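You operate a simulated robot arm through the tools that you are given. There is no shell and no other tool. Be economical: measure what you need, move in short steps, check, and stop when the job is done.

You are at the controls of a simulated robot arm. One attempt, no reset.

## Task
Put the packet labelled "beans" from the top of the feed bench on the green saucer and the packet labelled "leek" on the blue small saucer.

The check looks at the end state, three seconds after you hand in, the way a careful person would. Anything else that was tipped, shoved, dropped, spilled or broken makes it a failure.

## Robot
A 6-joint arm with a two-finger parallel gripper, fixed in place. Base frame: the origin is at the foot of the arm, x ahead of it, y to its left, z up; the work surface is at about z = 800. Lengths are in mm, angles in rad, forces in N, time in s.
With the tool pointing down near the work surface it reaches from about 240 to 640 mm from the base axis. Its first joint turns from -1.152 to 1.152 rad. Payload 2.7 kg.
The tool frame sits at the grasp point between the pads (the TCP): z along the fingers, y along the line on which they close. The tips reach 23 mm beyond it. The gripper opens to 94 mm. The fingers are 38 mm wide and 10 mm thick; the gripper's body (54 by 96 mm) begins 39 mm behind the TCP.
Orientation is that of the tool frame in the base frame, as a unit quaternion [w, x, y, z]. With the fingers straight down and closing along the base's y, the tool's x points along the base's -x, its y along +y and its z along -z.

## Interface
- The arm moves only by the tool move_arm. Its argument "steps" is a list of rows, each a list of 3 entries, a list of its own where there are three numbers: the opening, from 0 (shut) to 1 (fully open), then the shift along the base's x, y, z in mm, then the turn about the base's z in rad. In form: [[claw, [x, y, z], yaw], ...]. A call has 1 to 10 rows; each row shifts and turns the commanded pose from where the row before left it. Each row takes 0.2 s and may step no farther than 50 mm and 0.15 rad from the row before; otherwise, or with a gripper value out of range, the whole call is refused. Where a pose cannot be reached the arm comes as near as it can. A force on the tool above 40 N (or 10 N above the force at the start of the call, whichever is more), or a blocked arm, ends the call early, and 0.2 s more pass. Each finger travels about 45 mm/s and halts on what it meets, pressing with about 41 N; the grip force reading is that of the motor and also rises with nothing between the fingers. The clock runs only during rows and for 0.2 s after the last one: add rows that do not move to give the fingers time. The reply holds the time, the measured pose of the TCP, the force on the tool along the base axes, the opening and the grip force, in the units named above and with some noise, and new pictures: "pictures" is both (left out), scene, wrist or none.
- Cameras (640 x 400 px; columns grow to the right, rows downward): "scene" is fixed at [57.5, -418.9, 1410.4]; the picture's right is [0.90, -0.44, 0.00], its down [-0.22, -0.45, -0.86] and it looks along [0.38, 0.77, -0.51] (base axes); focal length 321 px, centre (320, 200). "wrist" rides on the gripper at [86, 16, -75] in the tool frame; the picture's right is [-0.18, 0.98, 0.00], its down [-0.58, -0.11, -0.81] and it looks along [-0.79, -0.15, 0.59] (tool axes); focal length 243 px, centre (320, 200). There is no depth. A picture from a camera that has moved, and an enlarged one, comes with that camera's place and axes in the base frame and with its lens.
- enlarge(camera, box): a new picture of the part [left, top, right, bottom] of that camera's present view, enlarged. No time passes.
- finish_job(): hands the job in; it is judged then, once.

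Work in short steps. Places have to be worked out from the pictures, the camera data and where the tool is seen: move nearer, look again, correct. Check each grasp and each placing, and mend what went wrong. You have 90 turns and 200 pictures in all, those below and enlarged ones among them. Open the gripper and draw the arm clear of the work before you hand the job in, unless the task says otherwise; then end with one line.

The tools are called after ">>>" as name(argument=value, ...) on one line, values as JSON. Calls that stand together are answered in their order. move_arm: Moves the arm, as the interface text tells. Its arguments: {"type":"object","properties":{"steps":{"type":"array","items":{"type":"array"}},"pictures":{"type":"string","enum":["both","scene","wrist","none"]}},"required":["steps"]} The other tools are called the same way: enlarge (camera, box) takes an enlarged picture of a part of a camera's view; finish_job () hands the job in.

At the start:

```text
time: 0.0
tool_pos: [391.5, -9.0, 1109.3]
orientation: [0.002, -0.001, 1.0, 0.0]
ft_force: [0.5, 0.3, -0.2]
grip_width: 94.0
grip_force: 0.1
```

scene: 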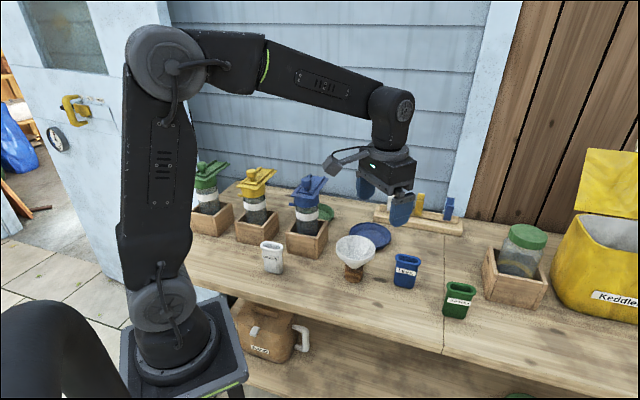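
wrist: 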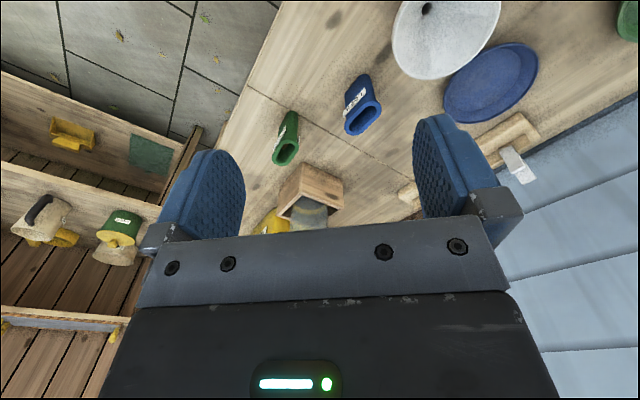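

The scene shows three small labelled packets (white, blue, green) on the bench, a blue saucer and a green saucer behind. I enlarge to read the labels.

>>> enlarge(camera="scene", box=[180, 150, 340, 250])

>>> enlarge(camera="scene", box=[330, 180, 490, 330])

>>> enlarge(camera="scene", box=[230, 220, 390, 320])

```text
4.00 times, centred on (260, 200) of scene
camera zoom: at [57.5, -418.9, 1410.4], right [0.9, -0.44, 0.0], down [-0.22, -0.45, -0.86], along [0.38, 0.77, -0.51], focal length 1286 px, centre (560, 200)
```

zoom: 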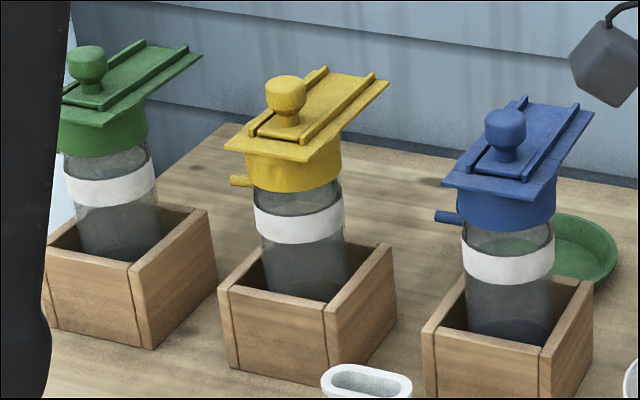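

```text
2.67 times, centred on (410, 255) of scene
camera zoom: at [57.5, -418.9, 1410.4], right [0.9, -0.44, 0.0], down [-0.22, -0.45, -0.86], along [0.38, 0.77, -0.51], focal length 857 px, centre (80, 53)
```

zoom: 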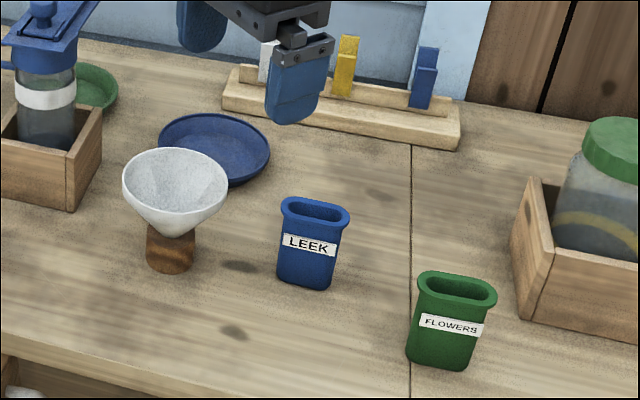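

```text
4.00 times, centred on (310, 270) of scene
camera zoom: at [57.5, -418.9, 1410.4], right [0.9, -0.44, 0.0], down [-0.22, -0.45, -0.86], along [0.38, 0.77, -0.51], focal length 1286 px, centre (360, -80)
```

zoom: 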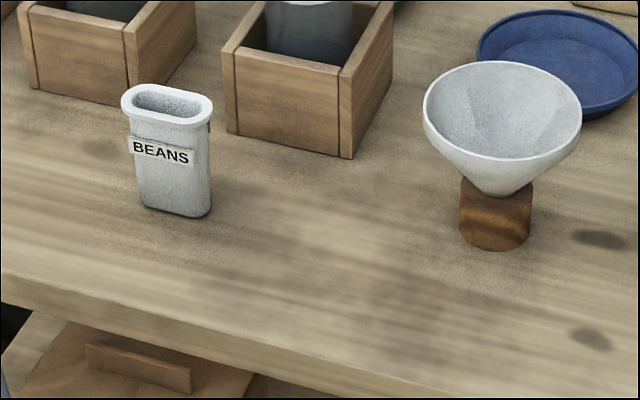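

The beans packet is white, at about (237, 229), and leek is blue, at about (522, 28). Both are about 82 mm tall and stand with their wide axis near -0.6 to -0.7 rad. The blue saucer is near (550, 227). The green one is near (458, 408), behind the blue hopper. I'll hover high above leek, turned to close across its thin side.

>>> move_arm(steps=[[1, [26, 7.5, -16], -0.146], [1, [26, 7.5, -16], -0.146], [1, [26, 7.5, -16], -0.146], [1, [26, 7.5, -16], -0.146], [1, [26, 7.5, -16], -0.146], [1, [0, 0, 0], 0]])

```text
time: 1.4
tool_pos: [525.4, 28.3, 1026.6]
orientation: [0.0, 0.357, 0.934, 0.0]
ft_force: [0.6, 1.0, 0.4]
grip_width: 94.1
grip_force: 0.2
camera wrist: at [471.2, 98.3, 1101.8], right [0.79, 0.61, 0.0], down [0.36, -0.47, 0.81], along [0.49, -0.64, -0.59], focal length 243 px, centre (320, 200)
```

scene: 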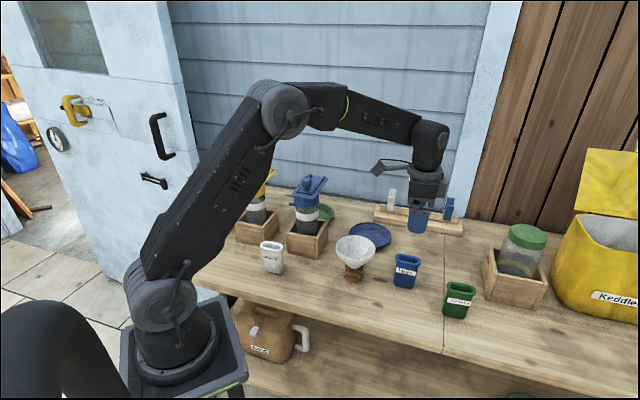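
wrist: 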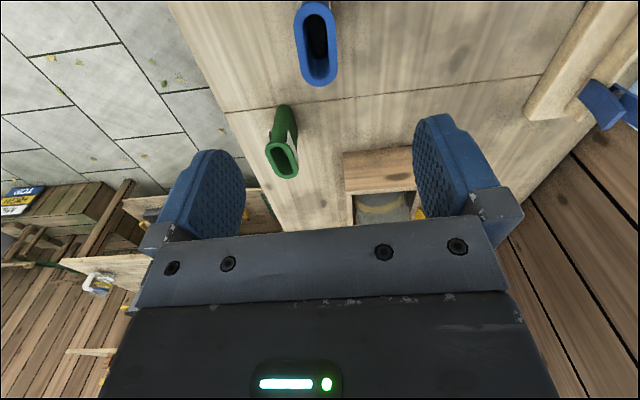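

The wrist view puts the centre of leek's rim at about (519, 29.5), turned -0.77 rad, which agrees with the scene estimate. I centre on it, go part-way down and check how far the camera is from the funnel.

>>> move_arm(steps=[[0.8, [-5.5, 1, -30], -0.04], [0.8, [0, 0, -45], 0], [0.8, [0, 0, -30], 0], [0.8, [0, 0, 0], 0]])

>>> enlarge(camera="scene", box=[320, 160, 480, 300])

```text
time: 2.4
tool_pos: [517.5, 31.1, 923.3]
orientation: [0.001, 0.374, 0.927, 0.0]
ft_force: [0.0, -0.1, 0.4]
grip_width: 75.4
grip_force: 0.2
camera wrist: at [465.6, 102.9, 997.8], right [0.82, 0.58, 0.0], down [0.34, -0.48, 0.81], along [0.47, -0.66, -0.59], focal length 243 px, centre (320, 200)
```

scene: 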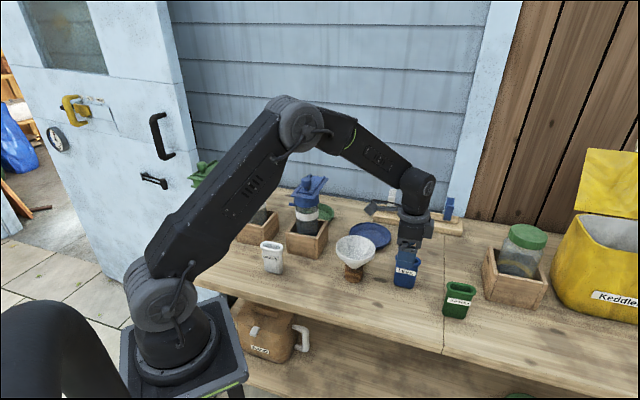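
wrist: 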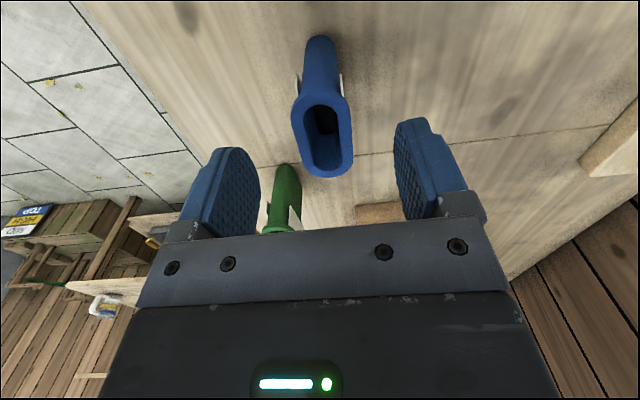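

```text
2.86 times, centred on (400, 230) of scene
camera zoom: at [57.5, -418.9, 1410.4], right [0.9, -0.44, 0.0], down [-0.22, -0.45, -0.86], along [0.38, 0.77, -0.51], focal length 918 px, centre (91, 114)
```

zoom: 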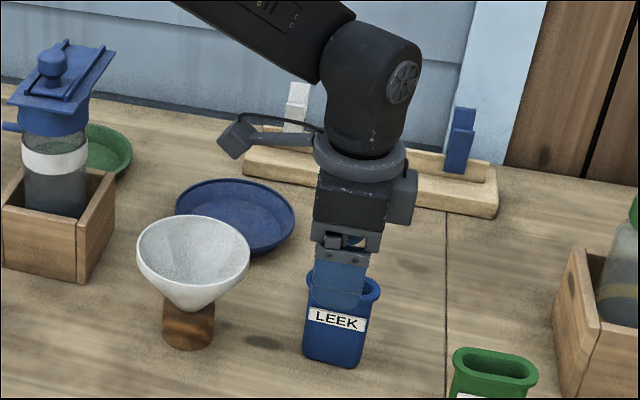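

The fingers straddle leek's rim and are centred to within 2–3 mm. The camera is well above the funnel, so I go down to about z = 866.

>>> move_arm(steps=[[0.8, [0, 1, -30], 0], [0.8, [0, 0, -27], 0], [0.8, [0, 0, 0], 0]])

>>> enlarge(camera="scene", box=[320, 160, 480, 300])

```text
time: 3.2
tool_pos: [518.3, 32.6, 866.6]
orientation: [0.001, 0.374, 0.927, 0.0]
ft_force: [-0.3, -0.7, -0.6]
grip_width: 75.4
grip_force: 0.1
camera wrist: at [465.8, 102.2, 941.4], right [0.82, 0.58, 0.0], down [0.34, -0.48, 0.81], along [0.47, -0.66, -0.59], focal length 243 px, centre (320, 200)
```

scene: 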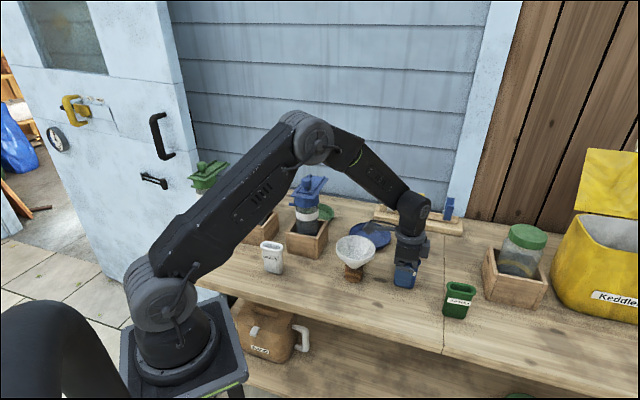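
wrist: 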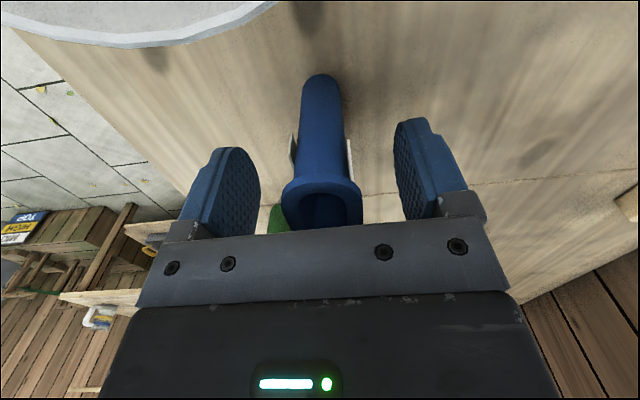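

```text
2.86 times, centred on (400, 230) of scene
camera zoom: at [57.5, -418.9, 1410.4], right [0.9, -0.44, 0.0], down [-0.22, -0.45, -0.86], along [0.38, 0.77, -0.51], focal length 918 px, centre (91, 114)
```

zoom: 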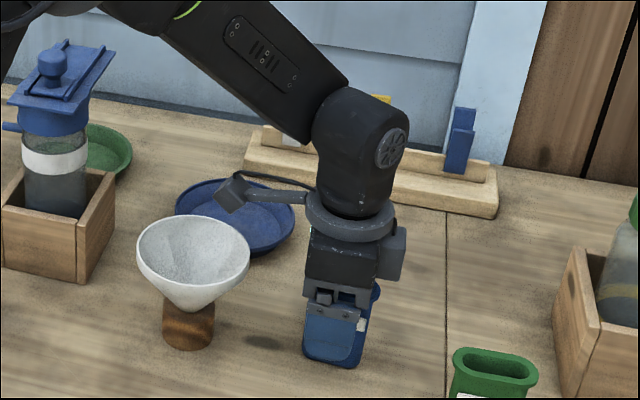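

It is well centred with no contact, so I close the gripper.

>>> move_arm(steps=[[0.15, [0, 0, 0], 0], [0.15, [0, 0, 0], 0], [0.15, [0, 0, 0], 0], [0.15, [0, 0, 0], 0], [0.15, [0, 0, 0], 0]])

```text
time: 4.4
tool_pos: [518.0, 31.0, 866.9]
orientation: [0.002, 0.374, 0.927, -0.001]
ft_force: [-1.2, 0.2, 0.3]
grip_width: 23.3
grip_force: 40.9
camera wrist: at [465.7, 102.3, 941.6], right [0.82, 0.58, 0.0], down [0.34, -0.48, 0.81], along [0.47, -0.66, -0.59], focal length 243 px, centre (320, 200)
```

scene: 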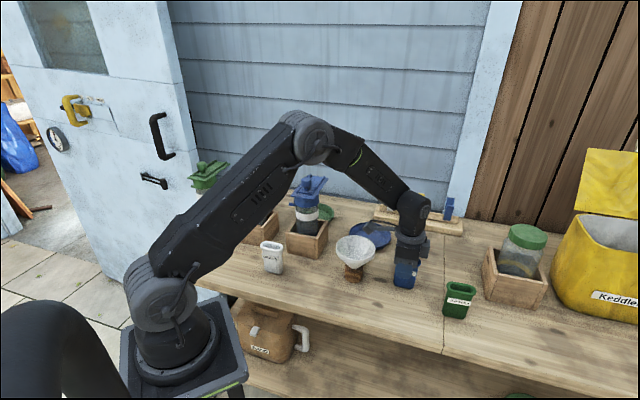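
wrist: 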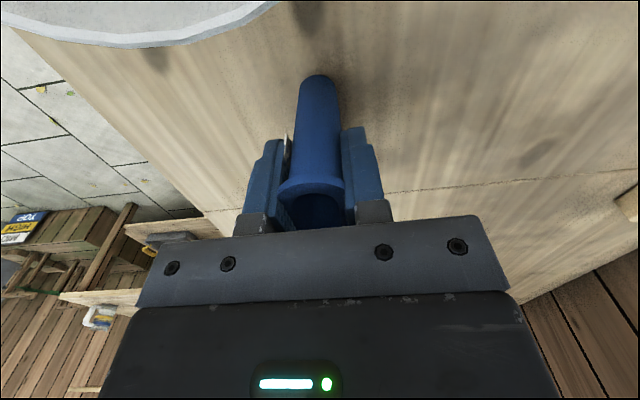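

Leek is held (23 mm between the pads at 41 N). I lift it clear and check the hold.

>>> move_arm(steps=[[0.15, [0, 0, 15], 0], [0.15, [0, 0, 45], 0], [0.15, [0, 0, 48], 0], [0.15, [0, 0, 0], 0]])

```text
time: 5.4
tool_pos: [517.8, 30.8, 973.7]
orientation: [0.0, 0.374, 0.927, 0.0]
ft_force: [0.1, 0.3, -0.5]
grip_width: 22.9
grip_force: 40.9
camera wrist: at [465.6, 102.5, 1048.2], right [0.82, 0.58, 0.0], down [0.34, -0.48, 0.81], along [0.47, -0.66, -0.59], focal length 243 px, centre (320, 200)
```

scene: 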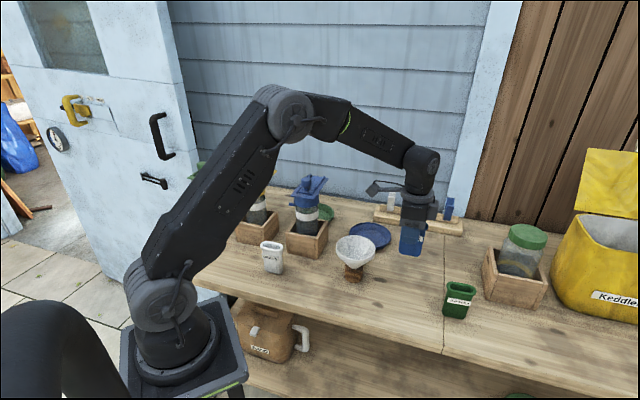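
wrist: 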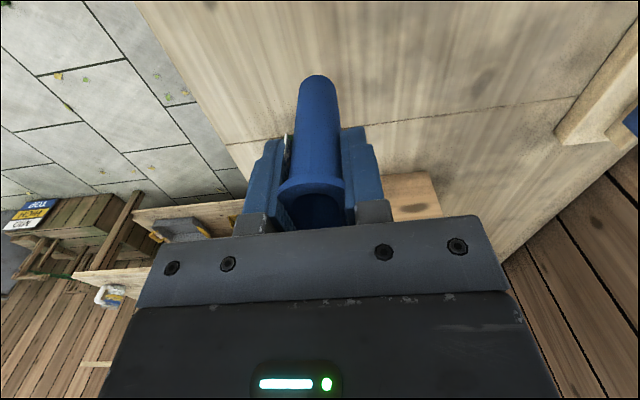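

The hold is firm and upright. I take a close view of the blue saucer before moving over it.

>>> enlarge(camera="scene", box=[340, 210, 404, 260])

>>> enlarge(camera="scene", box=[280, 180, 360, 250])

```text
8.00 times, centred on (372, 235) of scene
camera zoom: at [57.5, -418.9, 1410.4], right [0.9, -0.44, 0.0], down [-0.22, -0.45, -0.86], along [0.38, 0.77, -0.51], focal length 2572 px, centre (-96, -80)
```

zoom: 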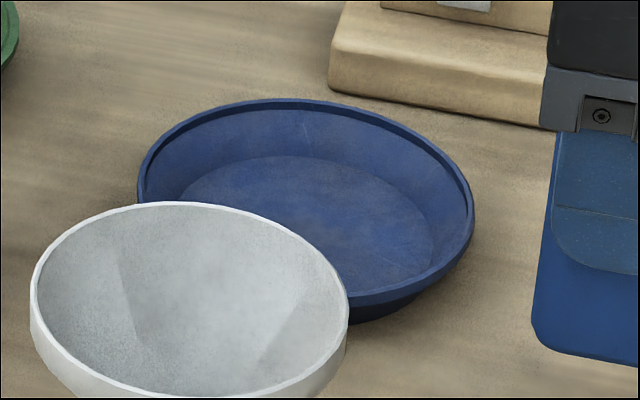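

```text
5.71 times, centred on (320, 215) of scene
camera zoom: at [57.5, -418.9, 1410.4], right [0.9, -0.44, 0.0], down [-0.22, -0.45, -0.86], along [0.38, 0.77, -0.51], focal length 1837 px, centre (320, 114)
```

zoom: 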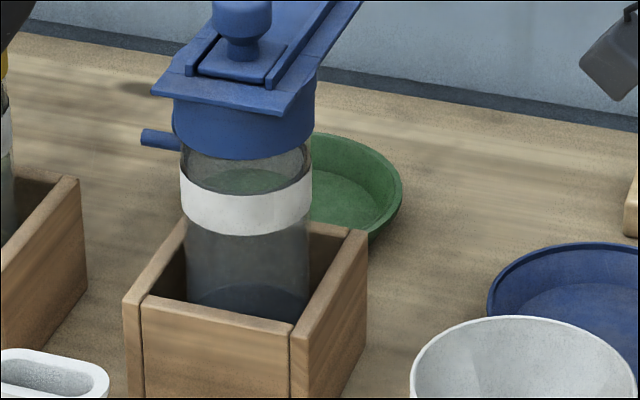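

The blue saucer's centre comes out at (545.5, 221). Its rim is about 129 mm across, with a flat floor about 97 mm across. I carry leek over it at z ≈ 974.

>>> move_arm(steps=[[0.15, [5.5, 38, 0], 0], [0.15, [5.5, 38, 0], 0], [0.15, [5.5, 38, 0], 0], [0.15, [5.5, 38, 0], 0], [0.15, [5.5, 38, 0], 0], [0.15, [0, 0, -30], 0], [0.15, [0, 0, -20], 0], [0.15, [0, 0, 0], 0]])

>>> enlarge(camera="scene", box=[330, 180, 426, 260])

```text
time: 7.2
tool_pos: [543.7, 221.2, 924.8]
orientation: [0.001, 0.374, 0.927, -0.001]
ft_force: [0.3, 0.5, -0.6]
grip_width: 23.0
grip_force: 41.4
camera wrist: at [491.2, 292.5, 999.1], right [0.82, 0.58, 0.0], down [0.34, -0.48, 0.81], along [0.47, -0.66, -0.59], focal length 243 px, centre (320, 200)
```

scene: 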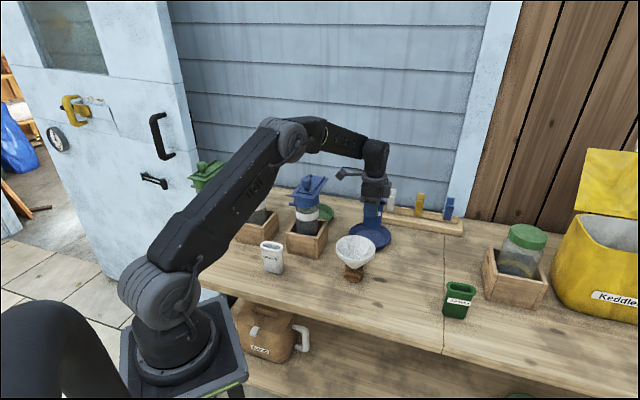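
wrist: 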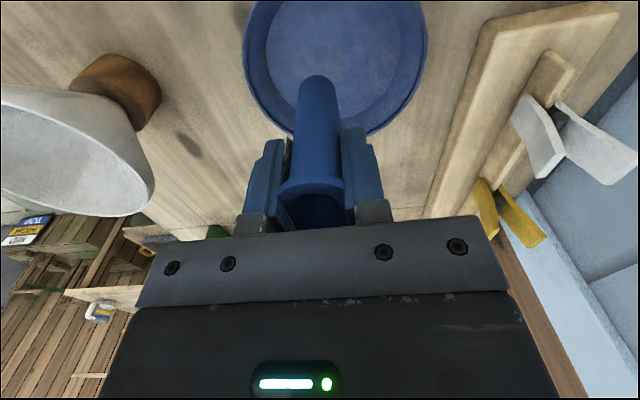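

```text
5.00 times, centred on (378, 220) of scene
camera zoom: at [57.5, -418.9, 1410.4], right [0.9, -0.44, 0.0], down [-0.22, -0.45, -0.86], along [0.38, 0.77, -0.51], focal length 1607 px, centre (30, 100)
```

zoom: 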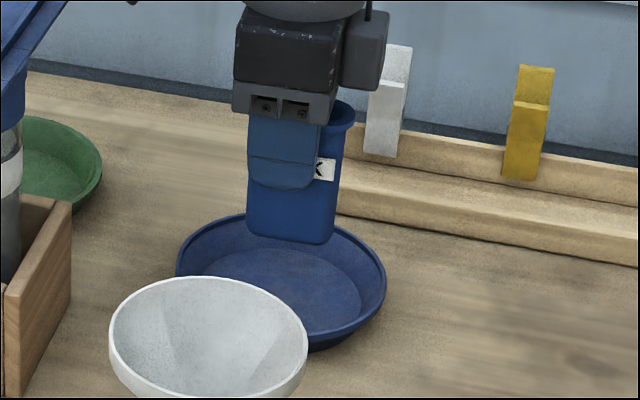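

Comparing packet and saucer in the two views, the saucer's centre lies about 11 mm further along y and 4 mm along x, near (548, 233). I shift over it and come down to just above the floor.

>>> move_arm(steps=[[0.15, [4.5, 11.5, 0], 0], [0.15, [0, 0, -25], 0], [0.15, [0, 0, -15], 0], [0.15, [0, 0, 0], 0]])

>>> enlarge(camera="scene", box=[330, 180, 426, 260])

```text
time: 8.2
tool_pos: [547.8, 232.1, 885.1]
orientation: [0.001, 0.375, 0.927, -0.001]
ft_force: [-0.3, -0.6, -0.8]
grip_width: 23.2
grip_force: 41.4
camera wrist: at [495.8, 303.5, 958.9], right [0.82, 0.58, 0.0], down [0.34, -0.48, 0.81], along [0.47, -0.66, -0.59], focal length 243 px, centre (320, 200)
```

scene: 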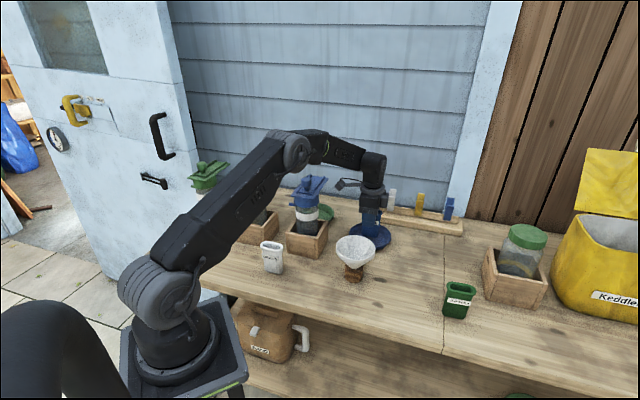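
wrist: 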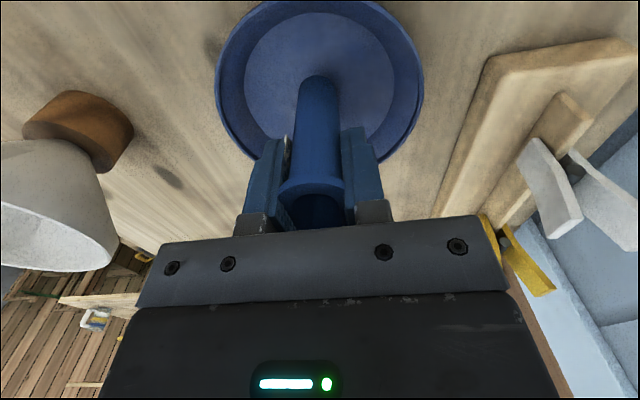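

```text
5.00 times, centred on (378, 220) of scene
camera zoom: at [57.5, -418.9, 1410.4], right [0.9, -0.44, 0.0], down [-0.22, -0.45, -0.86], along [0.38, 0.77, -0.51], focal length 1607 px, centre (30, 100)
```

zoom: 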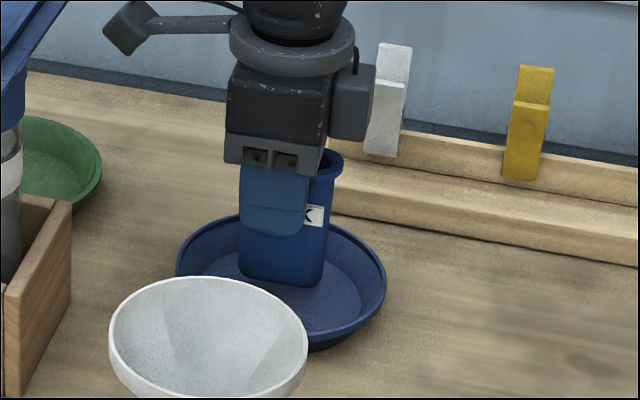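

The packet is centred over the saucer floor to within about 4 mm. I lower it gently, watching the force.

>>> move_arm(steps=[[0.15, [2, -3, -5], 0], [0.15, [0, 0, -4], 0], [0.15, [0, 0, 0], 0]], pictures="none")

>>> enlarge(camera="scene", box=[330, 180, 426, 260])

```text
time: 9.0
tool_pos: [550.0, 229.9, 876.3]
orientation: [0.0, 0.374, 0.927, 0.0]
ft_force: [-0.7, 0.1, 0.0]
grip_width: 23.4
grip_force: 41.3
```

```text
5.00 times, centred on (378, 220) of scene
camera zoom: at [57.5, -418.9, 1410.4], right [0.9, -0.44, 0.0], down [-0.22, -0.45, -0.86], along [0.38, 0.77, -0.51], focal length 1607 px, centre (30, 100)
```

zoom: 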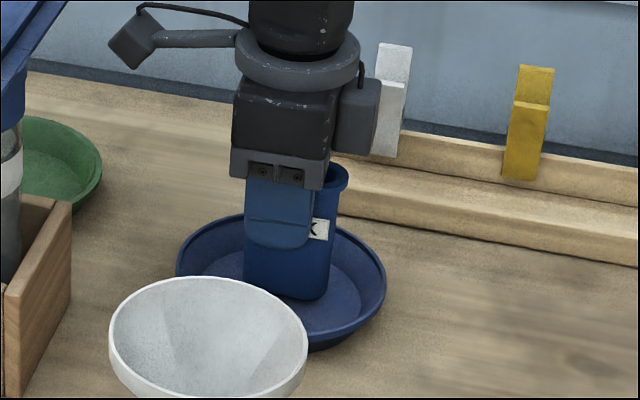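

No contact yet at z = 876, so I keep lowering in 1.5 mm steps.

>>> move_arm(steps=[[0.15, [0, 0, -1.5], 0], [0.15, [0, 0, -1.5], 0], [0.15, [0, 0, 0], 0]], pictures="none")

```text
time: 9.8
tool_pos: [549.4, 229.4, 872.3]
orientation: [0.001, 0.375, 0.927, 0.0]
ft_force: [-0.8, 0.0, -0.1]
grip_width: 23.3
grip_force: 40.8
```

>>> move_arm(steps=[[0.15, [0, 0, -1], 0], [0.15, [0, 0, -1], 0], [0.15, [0, 0, 0], 0]], pictures="none")

>>> enlarge(camera="scene", box=[350, 205, 398, 245])

```text
time: 10.6
tool_pos: [550.3, 229.5, 872.3]
orientation: [0.001, 0.375, 0.927, 0.0]
ft_force: [-1.6, -0.4, 9.5]
grip_width: 23.1
grip_force: 41.2
```

```text
10.00 times, centred on (374, 225) of scene
camera zoom: at [57.3, -419.0, 1410.4], right [0.9, -0.44, 0.0], down [-0.22, -0.45, -0.86], along [0.38, 0.77, -0.51], focal length 3214 px, centre (-220, -50)
```

zoom: 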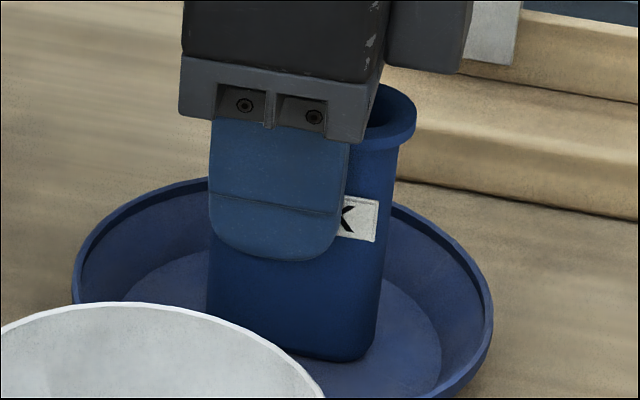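

The force now reads 9.5 N upward, so leek is resting flat on the saucer floor. I open the gripper partly and lift straight up.

>>> move_arm(steps=[[0.35, [0, 0, 0.5], 0], [0.6, [0, 0, 0], 0], [0.6, [0, 0, 0], 0], [0.6, [0, 0, 0], 0]])

```text
time: 11.6
tool_pos: [550.6, 229.6, 871.4]
orientation: [0.001, 0.374, 0.927, 0.0]
ft_force: [0.6, -0.2, -0.2]
grip_width: 56.5
grip_force: 0.0
camera wrist: at [498.3, 301.0, 945.7], right [0.82, 0.58, 0.0], down [0.34, -0.48, 0.81], along [0.47, -0.66, -0.59], focal length 243 px, centre (320, 200)
```

scene: 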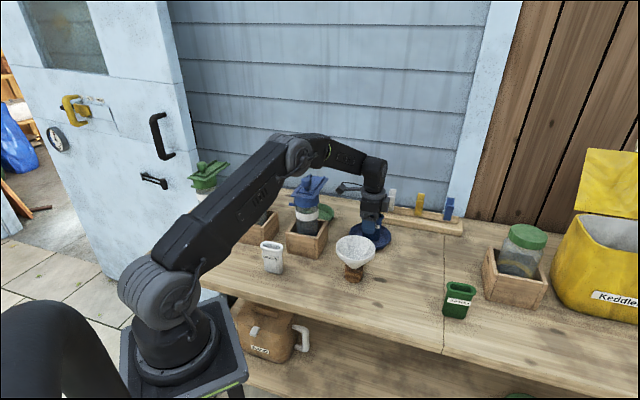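
wrist: 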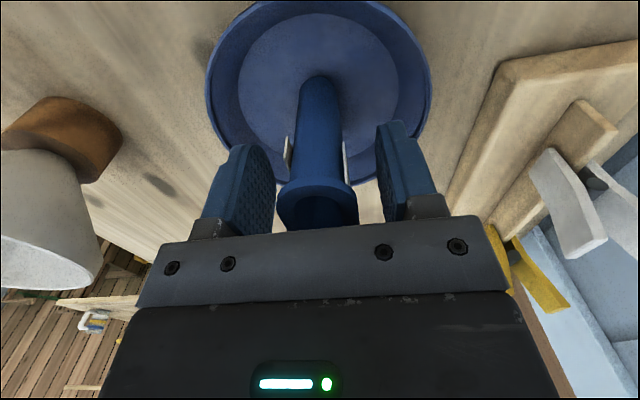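

Leek stands free on the saucer. I lift straight up and then retreat around the funnel and hopper towards the beans packet.

>>> move_arm(steps=[[0.6, [0, 0, 45], 0], [0.6, [0, 0, 45], 0], [0.8, [0, 0, 45], 0], [0.8, [-23, -43, 5], 0], [0.8, [-23, -43, 5], 0], [0.8, [-23, -43, 5], 0], [0.8, [-45, 12, 15], 0.06], [0.8, [-45, 12, 15], 0.06], [0.8, [-45, 12, 15], 0.06], [0.8, [0, 0, 0], 0]])

>>> enlarge(camera="scene", box=[330, 190, 410, 250])

```text
time: 13.8
tool_pos: [344.1, 137.3, 1065.2]
orientation: [0.001, 0.29, 0.957, 0.0]
ft_force: [0.0, 0.6, -0.7]
grip_width: 75.0
grip_force: 0.1
camera wrist: at [280.0, 198.5, 1139.6], right [0.7, 0.72, 0.0], down [0.42, -0.41, 0.81], along [0.58, -0.56, -0.59], focal length 243 px, centre (320, 200)
```

scene: 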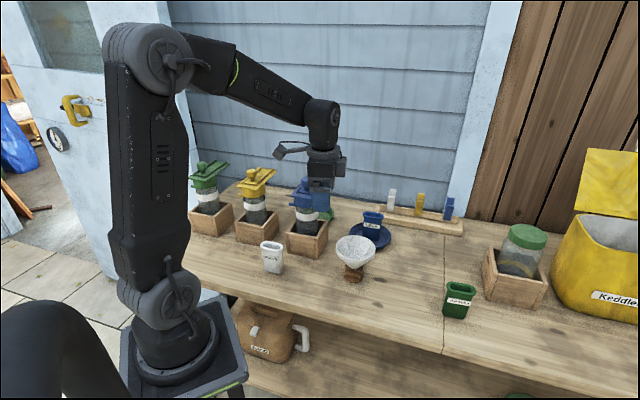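
wrist: 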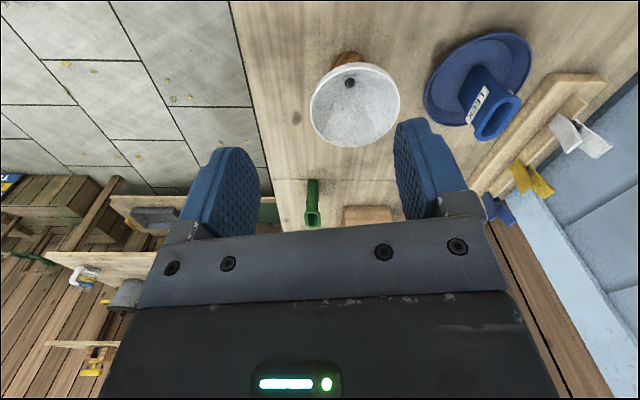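

```text
6.67 times, centred on (370, 220) of scene
camera zoom: at [57.5, -418.9, 1410.4], right [0.9, -0.44, 0.0], down [-0.22, -0.45, -0.86], along [0.38, 0.77, -0.51], focal length 2143 px, centre (-13, 67)
```

zoom: 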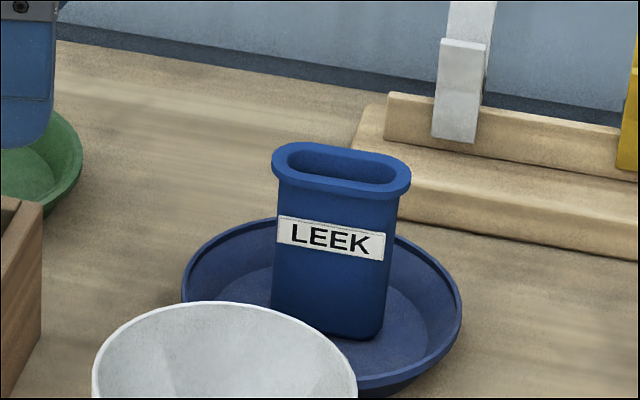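

Leek is standing upright on the blue saucer. I go over the beans packet and look.

>>> move_arm(steps=[[0.8, [-36, 31, -13], 0], [0.8, [-36, 31, -13], 0], [0.8, [-35, 31, -13], 0], [0.8, [0, 0, 0], 0]])

```text
time: 14.8
tool_pos: [237.6, 230.3, 1027.3]
orientation: [0.001, 0.29, 0.957, -0.001]
ft_force: [0.3, 0.1, -0.1]
grip_width: 75.3
grip_force: 0.0
camera wrist: at [173.8, 291.5, 1102.2], right [0.7, 0.72, 0.0], down [0.42, -0.41, 0.81], along [0.58, -0.56, -0.59], focal length 243 px, centre (320, 200)
```

scene: 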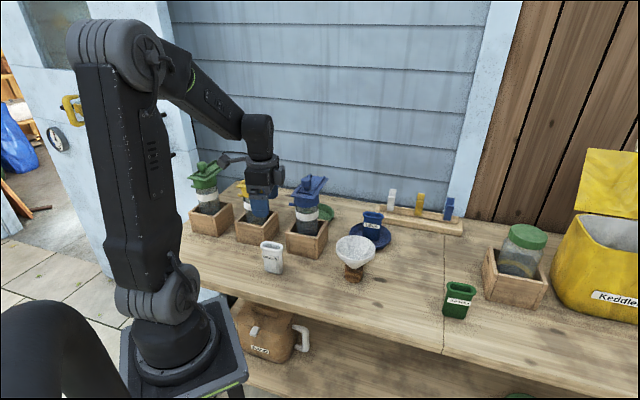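
wrist: 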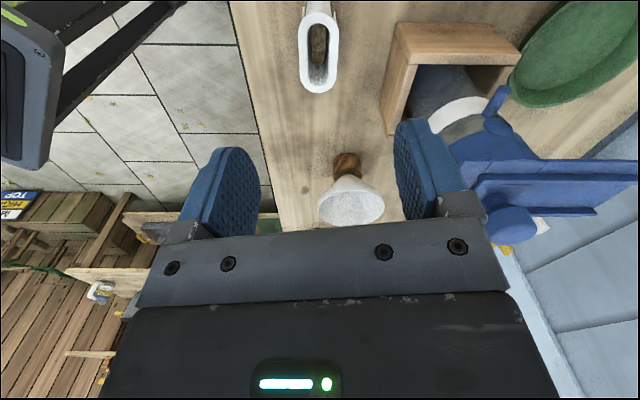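

The beans rim centre is at about (238.5, 228), with its axis near -0.77 rad. I turn to match it and go part-way down, with the fingers opened less to stay clear of the hopper box.

>>> move_arm(steps=[[0.72, [0, -1, -30], -0.09], [0.72, [0.5, -1, -40], -0.09], [0.72, [0, 0, -30], 0], [0.72, [0, 0, 0], 0]])

>>> enlarge(camera="scene", box=[200, 170, 344, 290])

```text
time: 15.8
tool_pos: [240.4, 228.0, 927.3]
orientation: [0.0, 0.376, 0.927, 0.0]
ft_force: [0.5, -0.3, 0.4]
grip_width: 67.5
grip_force: 0.2
camera wrist: at [188.5, 299.2, 1001.4], right [0.82, 0.58, 0.0], down [0.34, -0.48, 0.81], along [0.47, -0.66, -0.59], focal length 243 px, centre (320, 200)
```

scene: 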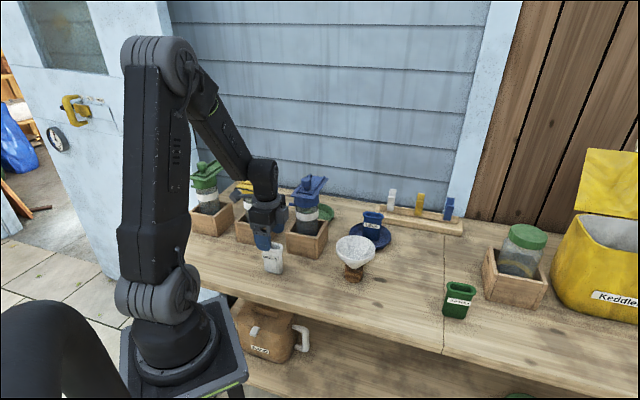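
wrist: 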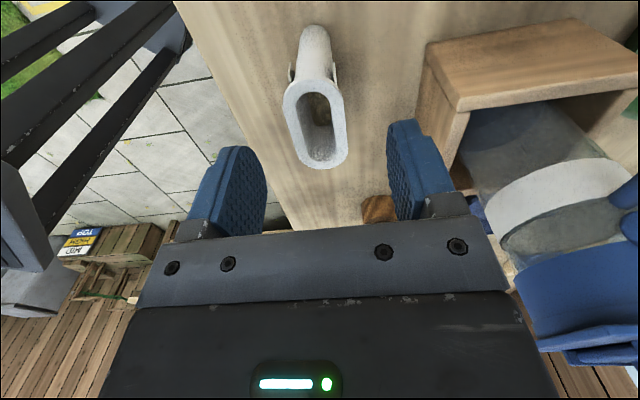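

```text
3.33 times, centred on (272, 230) of scene
camera zoom: at [57.5, -418.9, 1410.4], right [0.9, -0.44, 0.0], down [-0.22, -0.45, -0.86], along [0.38, 0.77, -0.51], focal length 1072 px, centre (480, 100)
```

zoom: 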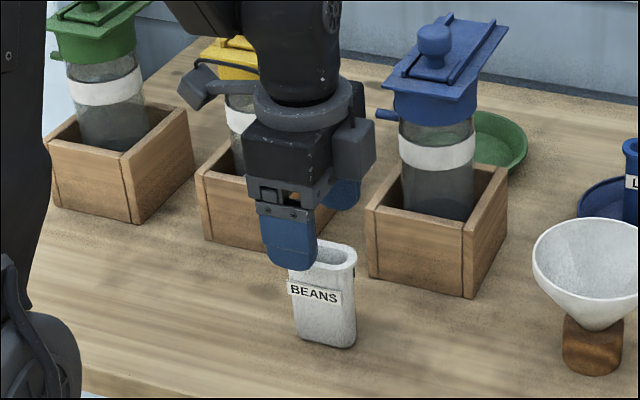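

The beans rim centre is at about (237, 225), so I shift (-3, -3) and go down to z ≈ 867.

>>> move_arm(steps=[[0.72, [-3, -3, -10], 0], [0.72, [0, 0, -25], 0], [0.72, [0, 0, -25], 0], [0.72, [0, 0, 0], 0]])

```text
time: 16.8
tool_pos: [237.7, 225.2, 865.9]
orientation: [0.001, 0.375, 0.927, 0.0]
ft_force: [0.0, -0.9, 0.1]
grip_width: 67.6
grip_force: 0.2
camera wrist: at [185.3, 296.2, 940.6], right [0.82, 0.58, 0.0], down [0.34, -0.48, 0.81], along [0.47, -0.66, -0.59], focal length 243 px, centre (320, 200)
```

scene: 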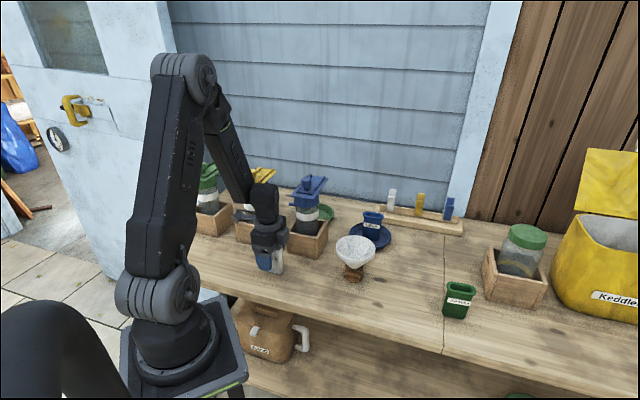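
wrist: 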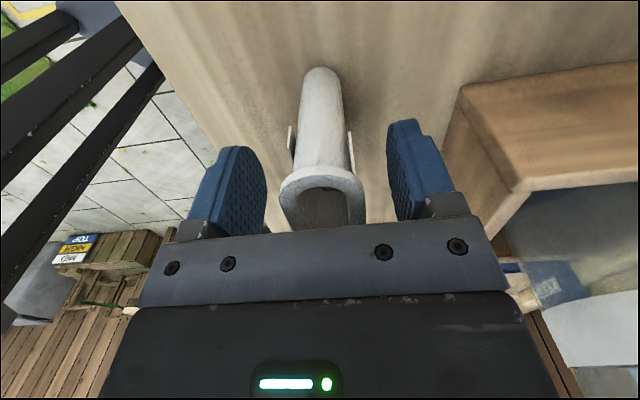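

The packet is centred between the fingers and clear of the hopper box. I close, then lift.

>>> move_arm(steps=[[0.15, [0, 0, 0], 0], [0.15, [0, 0, 0], 0], [0.15, [0, 0, 0], 0], [0.15, [0, 0, 0], 0], [0.15, [0, 0, 0], 0]], pictures="wrist")

```text
time: 18.0
tool_pos: [236.5, 224.6, 866.3]
orientation: [0.0, 0.375, 0.927, -0.001]
ft_force: [-0.9, 0.5, -0.6]
grip_width: 22.9
grip_force: 41.2
camera wrist: at [185.3, 296.2, 940.8], right [0.82, 0.58, 0.0], down [0.34, -0.48, 0.81], along [0.47, -0.66, -0.59], focal length 243 px, centre (320, 200)
```

wrist: 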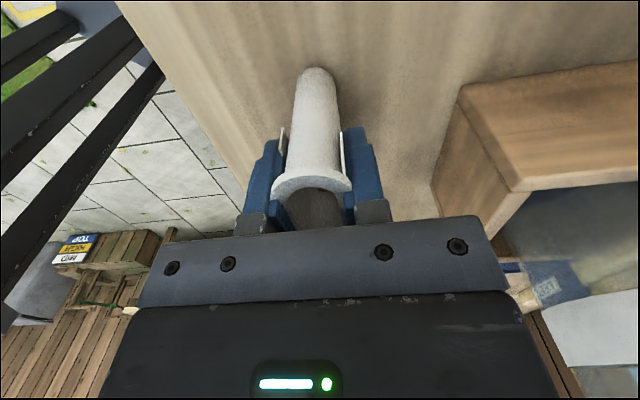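

The grip is good at 22.9 mm. I lift high and route around the right side of the blue hopper.

>>> move_arm(steps=[[0.15, [0, 0, 15], 0], [0.15, [0, 0, 45], 0], [0.15, [0, 0, 48], 0], [0.15, [0, 0, 48], 0], [0.15, [0, 0, 38], 0], [0.15, [24, -25, 0], 0], [0.15, [24, -25, 0], 0], [0.15, [24, -25, 0], 0], [0.15, [0, 0, 0], 0]])

```text
time: 20.0
tool_pos: [311.0, 150.3, 1059.7]
orientation: [0.001, 0.374, 0.927, 0.0]
ft_force: [0.3, -0.7, -1.0]
grip_width: 22.9
grip_force: 41.3
camera wrist: at [258.7, 220.4, 1134.5], right [0.82, 0.58, 0.0], down [0.34, -0.48, 0.81], along [0.47, -0.66, -0.59], focal length 243 px, centre (320, 200)
```

scene: 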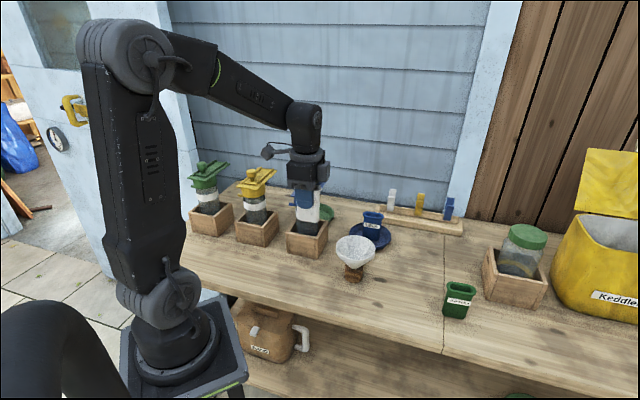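
wrist: 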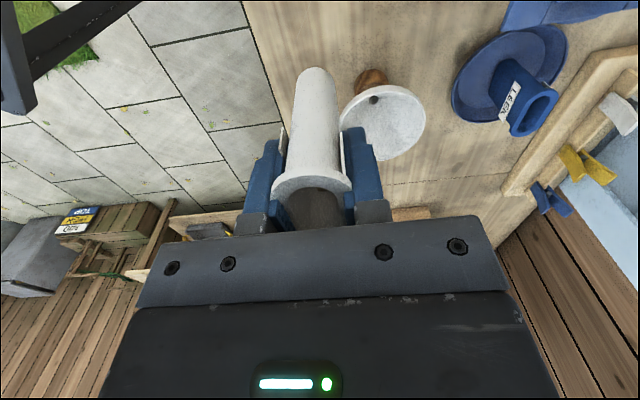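

The beans are held upright. I continue around, past the hopper's right side.

>>> move_arm(steps=[[0.15, [44, 0, 0], 0], [0.15, [44, 0, 0], 0], [0.15, [44, 0, 0], 0], [0.15, [18, 36, -8], 0], [0.15, [18, 36, -8], 0], [0.15, [15, 38, -8], 0], [0.15, [10, 40, -8], 0], [0.15, [0, 0, 0], 0]])

```text
time: 21.8
tool_pos: [500.2, 298.8, 1029.4]
orientation: [0.0, 0.375, 0.927, 0.0]
ft_force: [-0.1, 0.0, -0.7]
grip_width: 22.9
grip_force: 41.1
camera wrist: at [448.8, 370.0, 1102.9], right [0.82, 0.58, 0.0], down [0.34, -0.48, 0.81], along [0.47, -0.66, -0.59], focal length 243 px, centre (320, 200)
```

scene: 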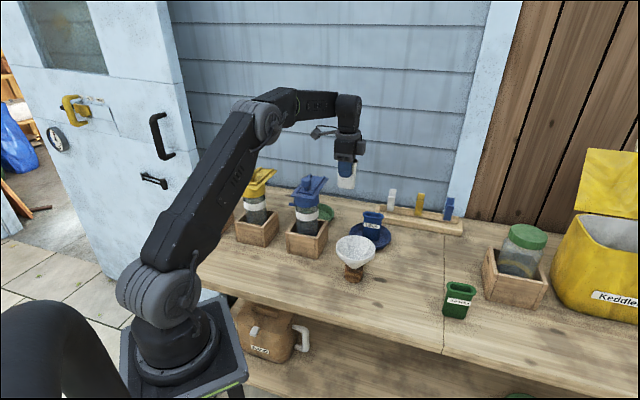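
wrist: 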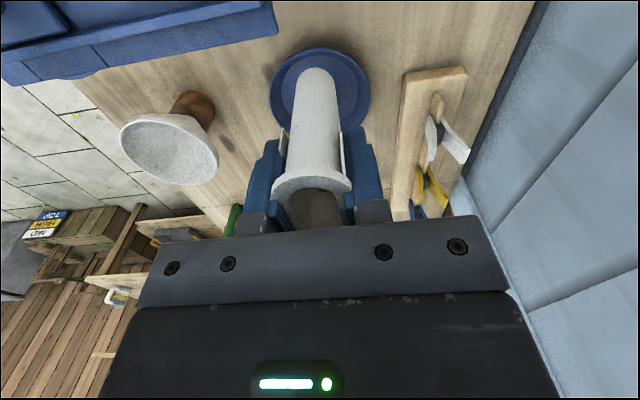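

The blue hopper's slide sticks out towards the green saucer at about z ≈ 1000. I need its position precisely before I go in, so I zoom in.

>>> enlarge(camera="scene", box=[276, 165, 356, 225])

>>> enlarge(camera="wrist", box=[0, 0, 320, 200])

```text
6.67 times, centred on (316, 195) of scene
camera zoom: at [57.5, -418.9, 1410.4], right [0.9, -0.44, 0.0], down [-0.22, -0.45, -0.86], along [0.38, 0.77, -0.51], focal length 2143 px, centre (347, 233)
```

zoom: 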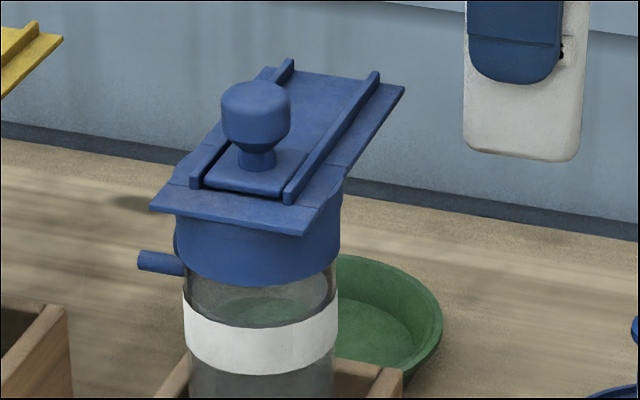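

```text
2.00 times, centred on (160, 100) of wrist
camera zoom: at [448.8, 370.0, 1102.9], right [0.82, 0.58, 0.0], down [0.34, -0.48, 0.81], along [0.47, -0.66, -0.59], focal length 485 px, centre (640, 400)
```

zoom: 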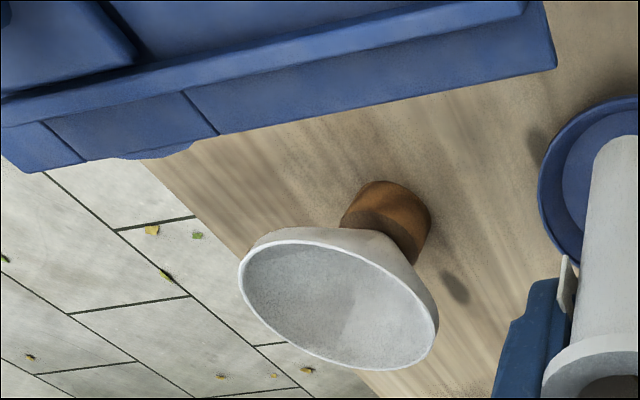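

I triangulate the slide plate as ending at z ≈ 985 between (404, 372) and (455, 326). The green saucer's centre is near (446, 408), about 55 mm beyond it. I'll pass on the wall side of the plate. Once over the saucer I'll turn the gripper 90° so its narrow side faces the hopper.

>>> move_arm(steps=[[0.15, [12, 12, 6], 0], [0.15, [12, 13, 6], 0], [0.15, [-18, 22, 0], 0], [0.15, [-18, 22, 0], 0], [0.15, [0, 0, 0], 0]])

```text
time: 23.0
tool_pos: [489.9, 368.8, 1039.6]
orientation: [0.001, 0.375, 0.927, 0.0]
ft_force: [0.8, -0.1, -0.2]
grip_width: 22.8
grip_force: 41.3
camera wrist: at [437.8, 439.8, 1114.3], right [0.82, 0.58, 0.0], down [0.34, -0.48, 0.81], along [0.47, -0.66, -0.59], focal length 243 px, centre (320, 200)
```

scene: 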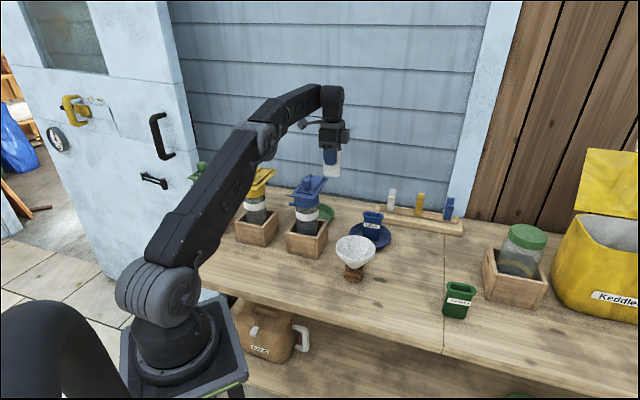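
wrist: 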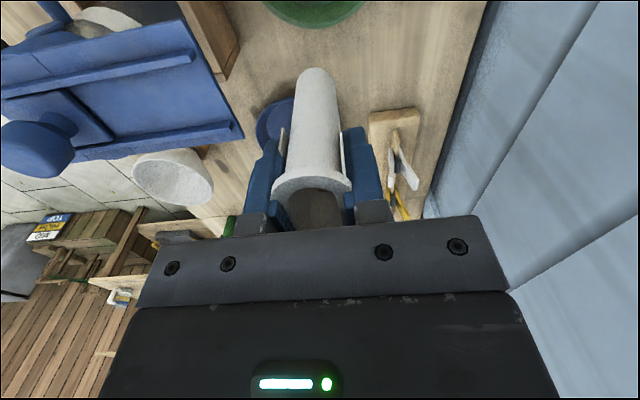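

The wrist view confirms the plate edge at (456, 326) to (410, 371), and the green saucer's centre at about (447, 405). I move over (452, 410) and start turning.

>>> move_arm(steps=[[0.15, [-19, 20.5, 0], 0], [0.15, [-19, 20.5, 0], 0], [0.15, [0, 0, 0], -0.12], [0.15, [0, 0, 0], -0.14], [0.15, [0, 0, 0], -0.14], [0.15, [0, 0, 0], -0.14], [0.15, [0, 0, 0], -0.14], [0.15, [0, 0, 0], 0]])

```text
time: 24.8
tool_pos: [452.5, 410.8, 1040.8]
orientation: [0.0, 0.664, 0.748, -0.001]
ft_force: [-0.4, -0.1, -0.4]
grip_width: 22.8
grip_force: 40.9
camera wrist: at [456.5, 496.7, 1115.7], right [1.0, -0.07, 0.0], down [-0.04, -0.59, 0.81], along [-0.05, -0.81, -0.59], focal length 243 px, centre (320, 200)
```

scene: 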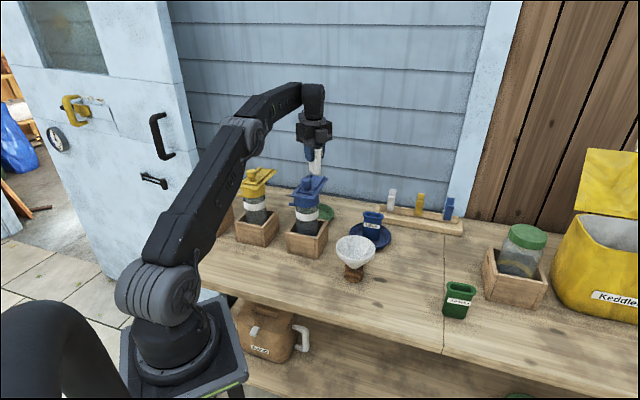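
wrist: 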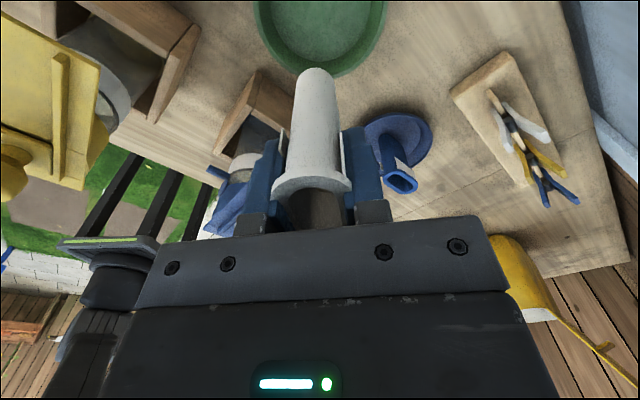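

The turn works and everything is clear. I complete the remaining 0.87 rad.

>>> move_arm(steps=[[0.15, [0, 0, 0], -0.145], [0.15, [0, 0, 0], -0.145], [0.15, [0, 0, 0], -0.145], [0.15, [0, 0, 0], -0.145], [0.15, [0, 0, 0], -0.145], [0.15, [0, 0, 0], -0.145], [0.15, [0, 0, 0], 0]])

>>> enlarge(camera="scene", box=[260, 70, 372, 230])

```text
time: 26.4
tool_pos: [460.5, 401.9, 1041.7]
orientation: [-0.001, 0.894, 0.447, -0.002]
ft_force: [0.5, -0.2, -0.8]
grip_width: 22.8
grip_force: 41.0
out of reach, approached as far as the arm can: row 6
camera wrist: at [523.7, 461.0, 1115.5], right [0.68, -0.74, 0.0], down [-0.43, -0.4, 0.81], along [-0.6, -0.55, -0.59], focal length 243 px, centre (320, 200)
```

scene: 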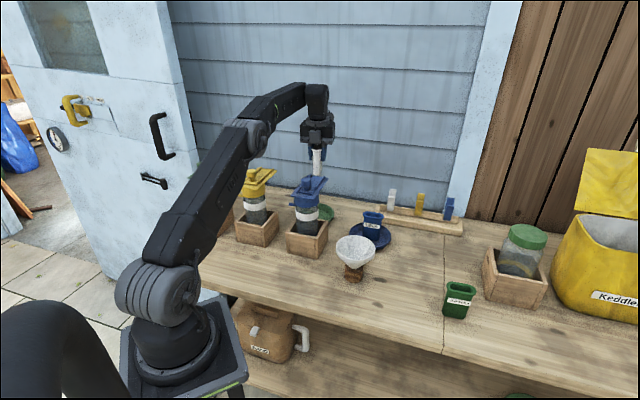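
wrist: 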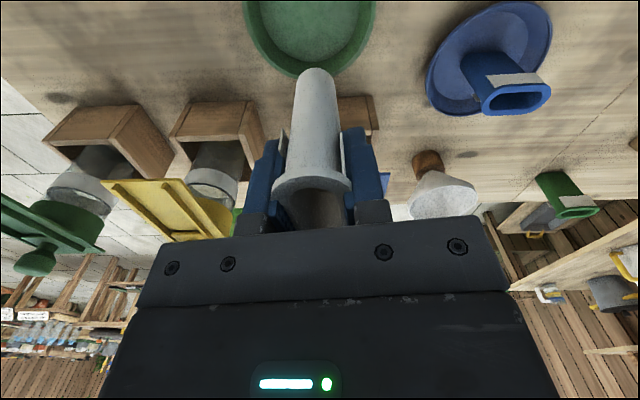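

```text
2.50 times, centred on (316, 150) of scene
camera zoom: at [57.5, -418.9, 1410.4], right [0.9, -0.44, 0.0], down [-0.22, -0.45, -0.86], along [0.38, 0.77, -0.51], focal length 804 px, centre (330, 325)
```

zoom: 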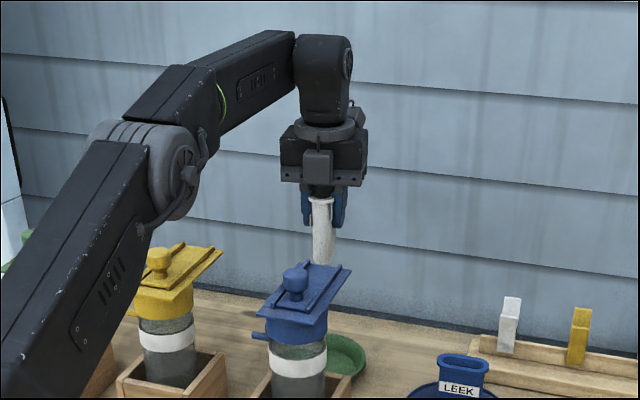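

The last joint reached its limit at a yaw of about -2.21 and pulled the tool off sideways. I back the turn off by 0.15 rad, which is still nearly perpendicular, and check the position.

>>> move_arm(steps=[[0.15, [0, 0, 0], 0.15], [0.15, [0, 0, 0], 0]], pictures="wrist")

```text
time: 27.0
tool_pos: [459.6, 401.4, 1042.3]
orientation: [0.0, 0.858, 0.514, -0.001]
ft_force: [0.2, 0.2, -0.2]
grip_width: 22.7
grip_force: 41.2
camera wrist: at [513.9, 470.4, 1115.3], right [0.78, -0.63, 0.0], down [-0.37, -0.46, 0.81], along [-0.51, -0.63, -0.59], focal length 243 px, centre (320, 200)
```

wrist: 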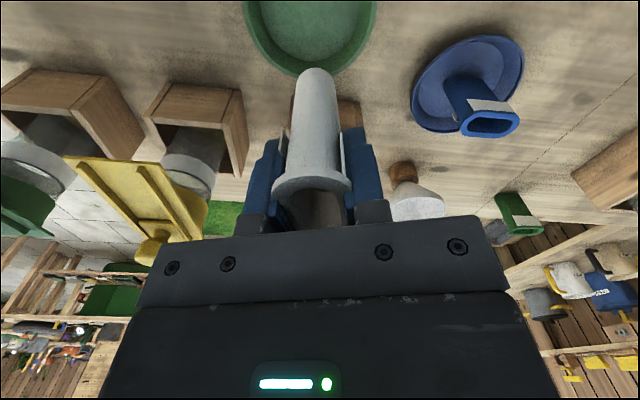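

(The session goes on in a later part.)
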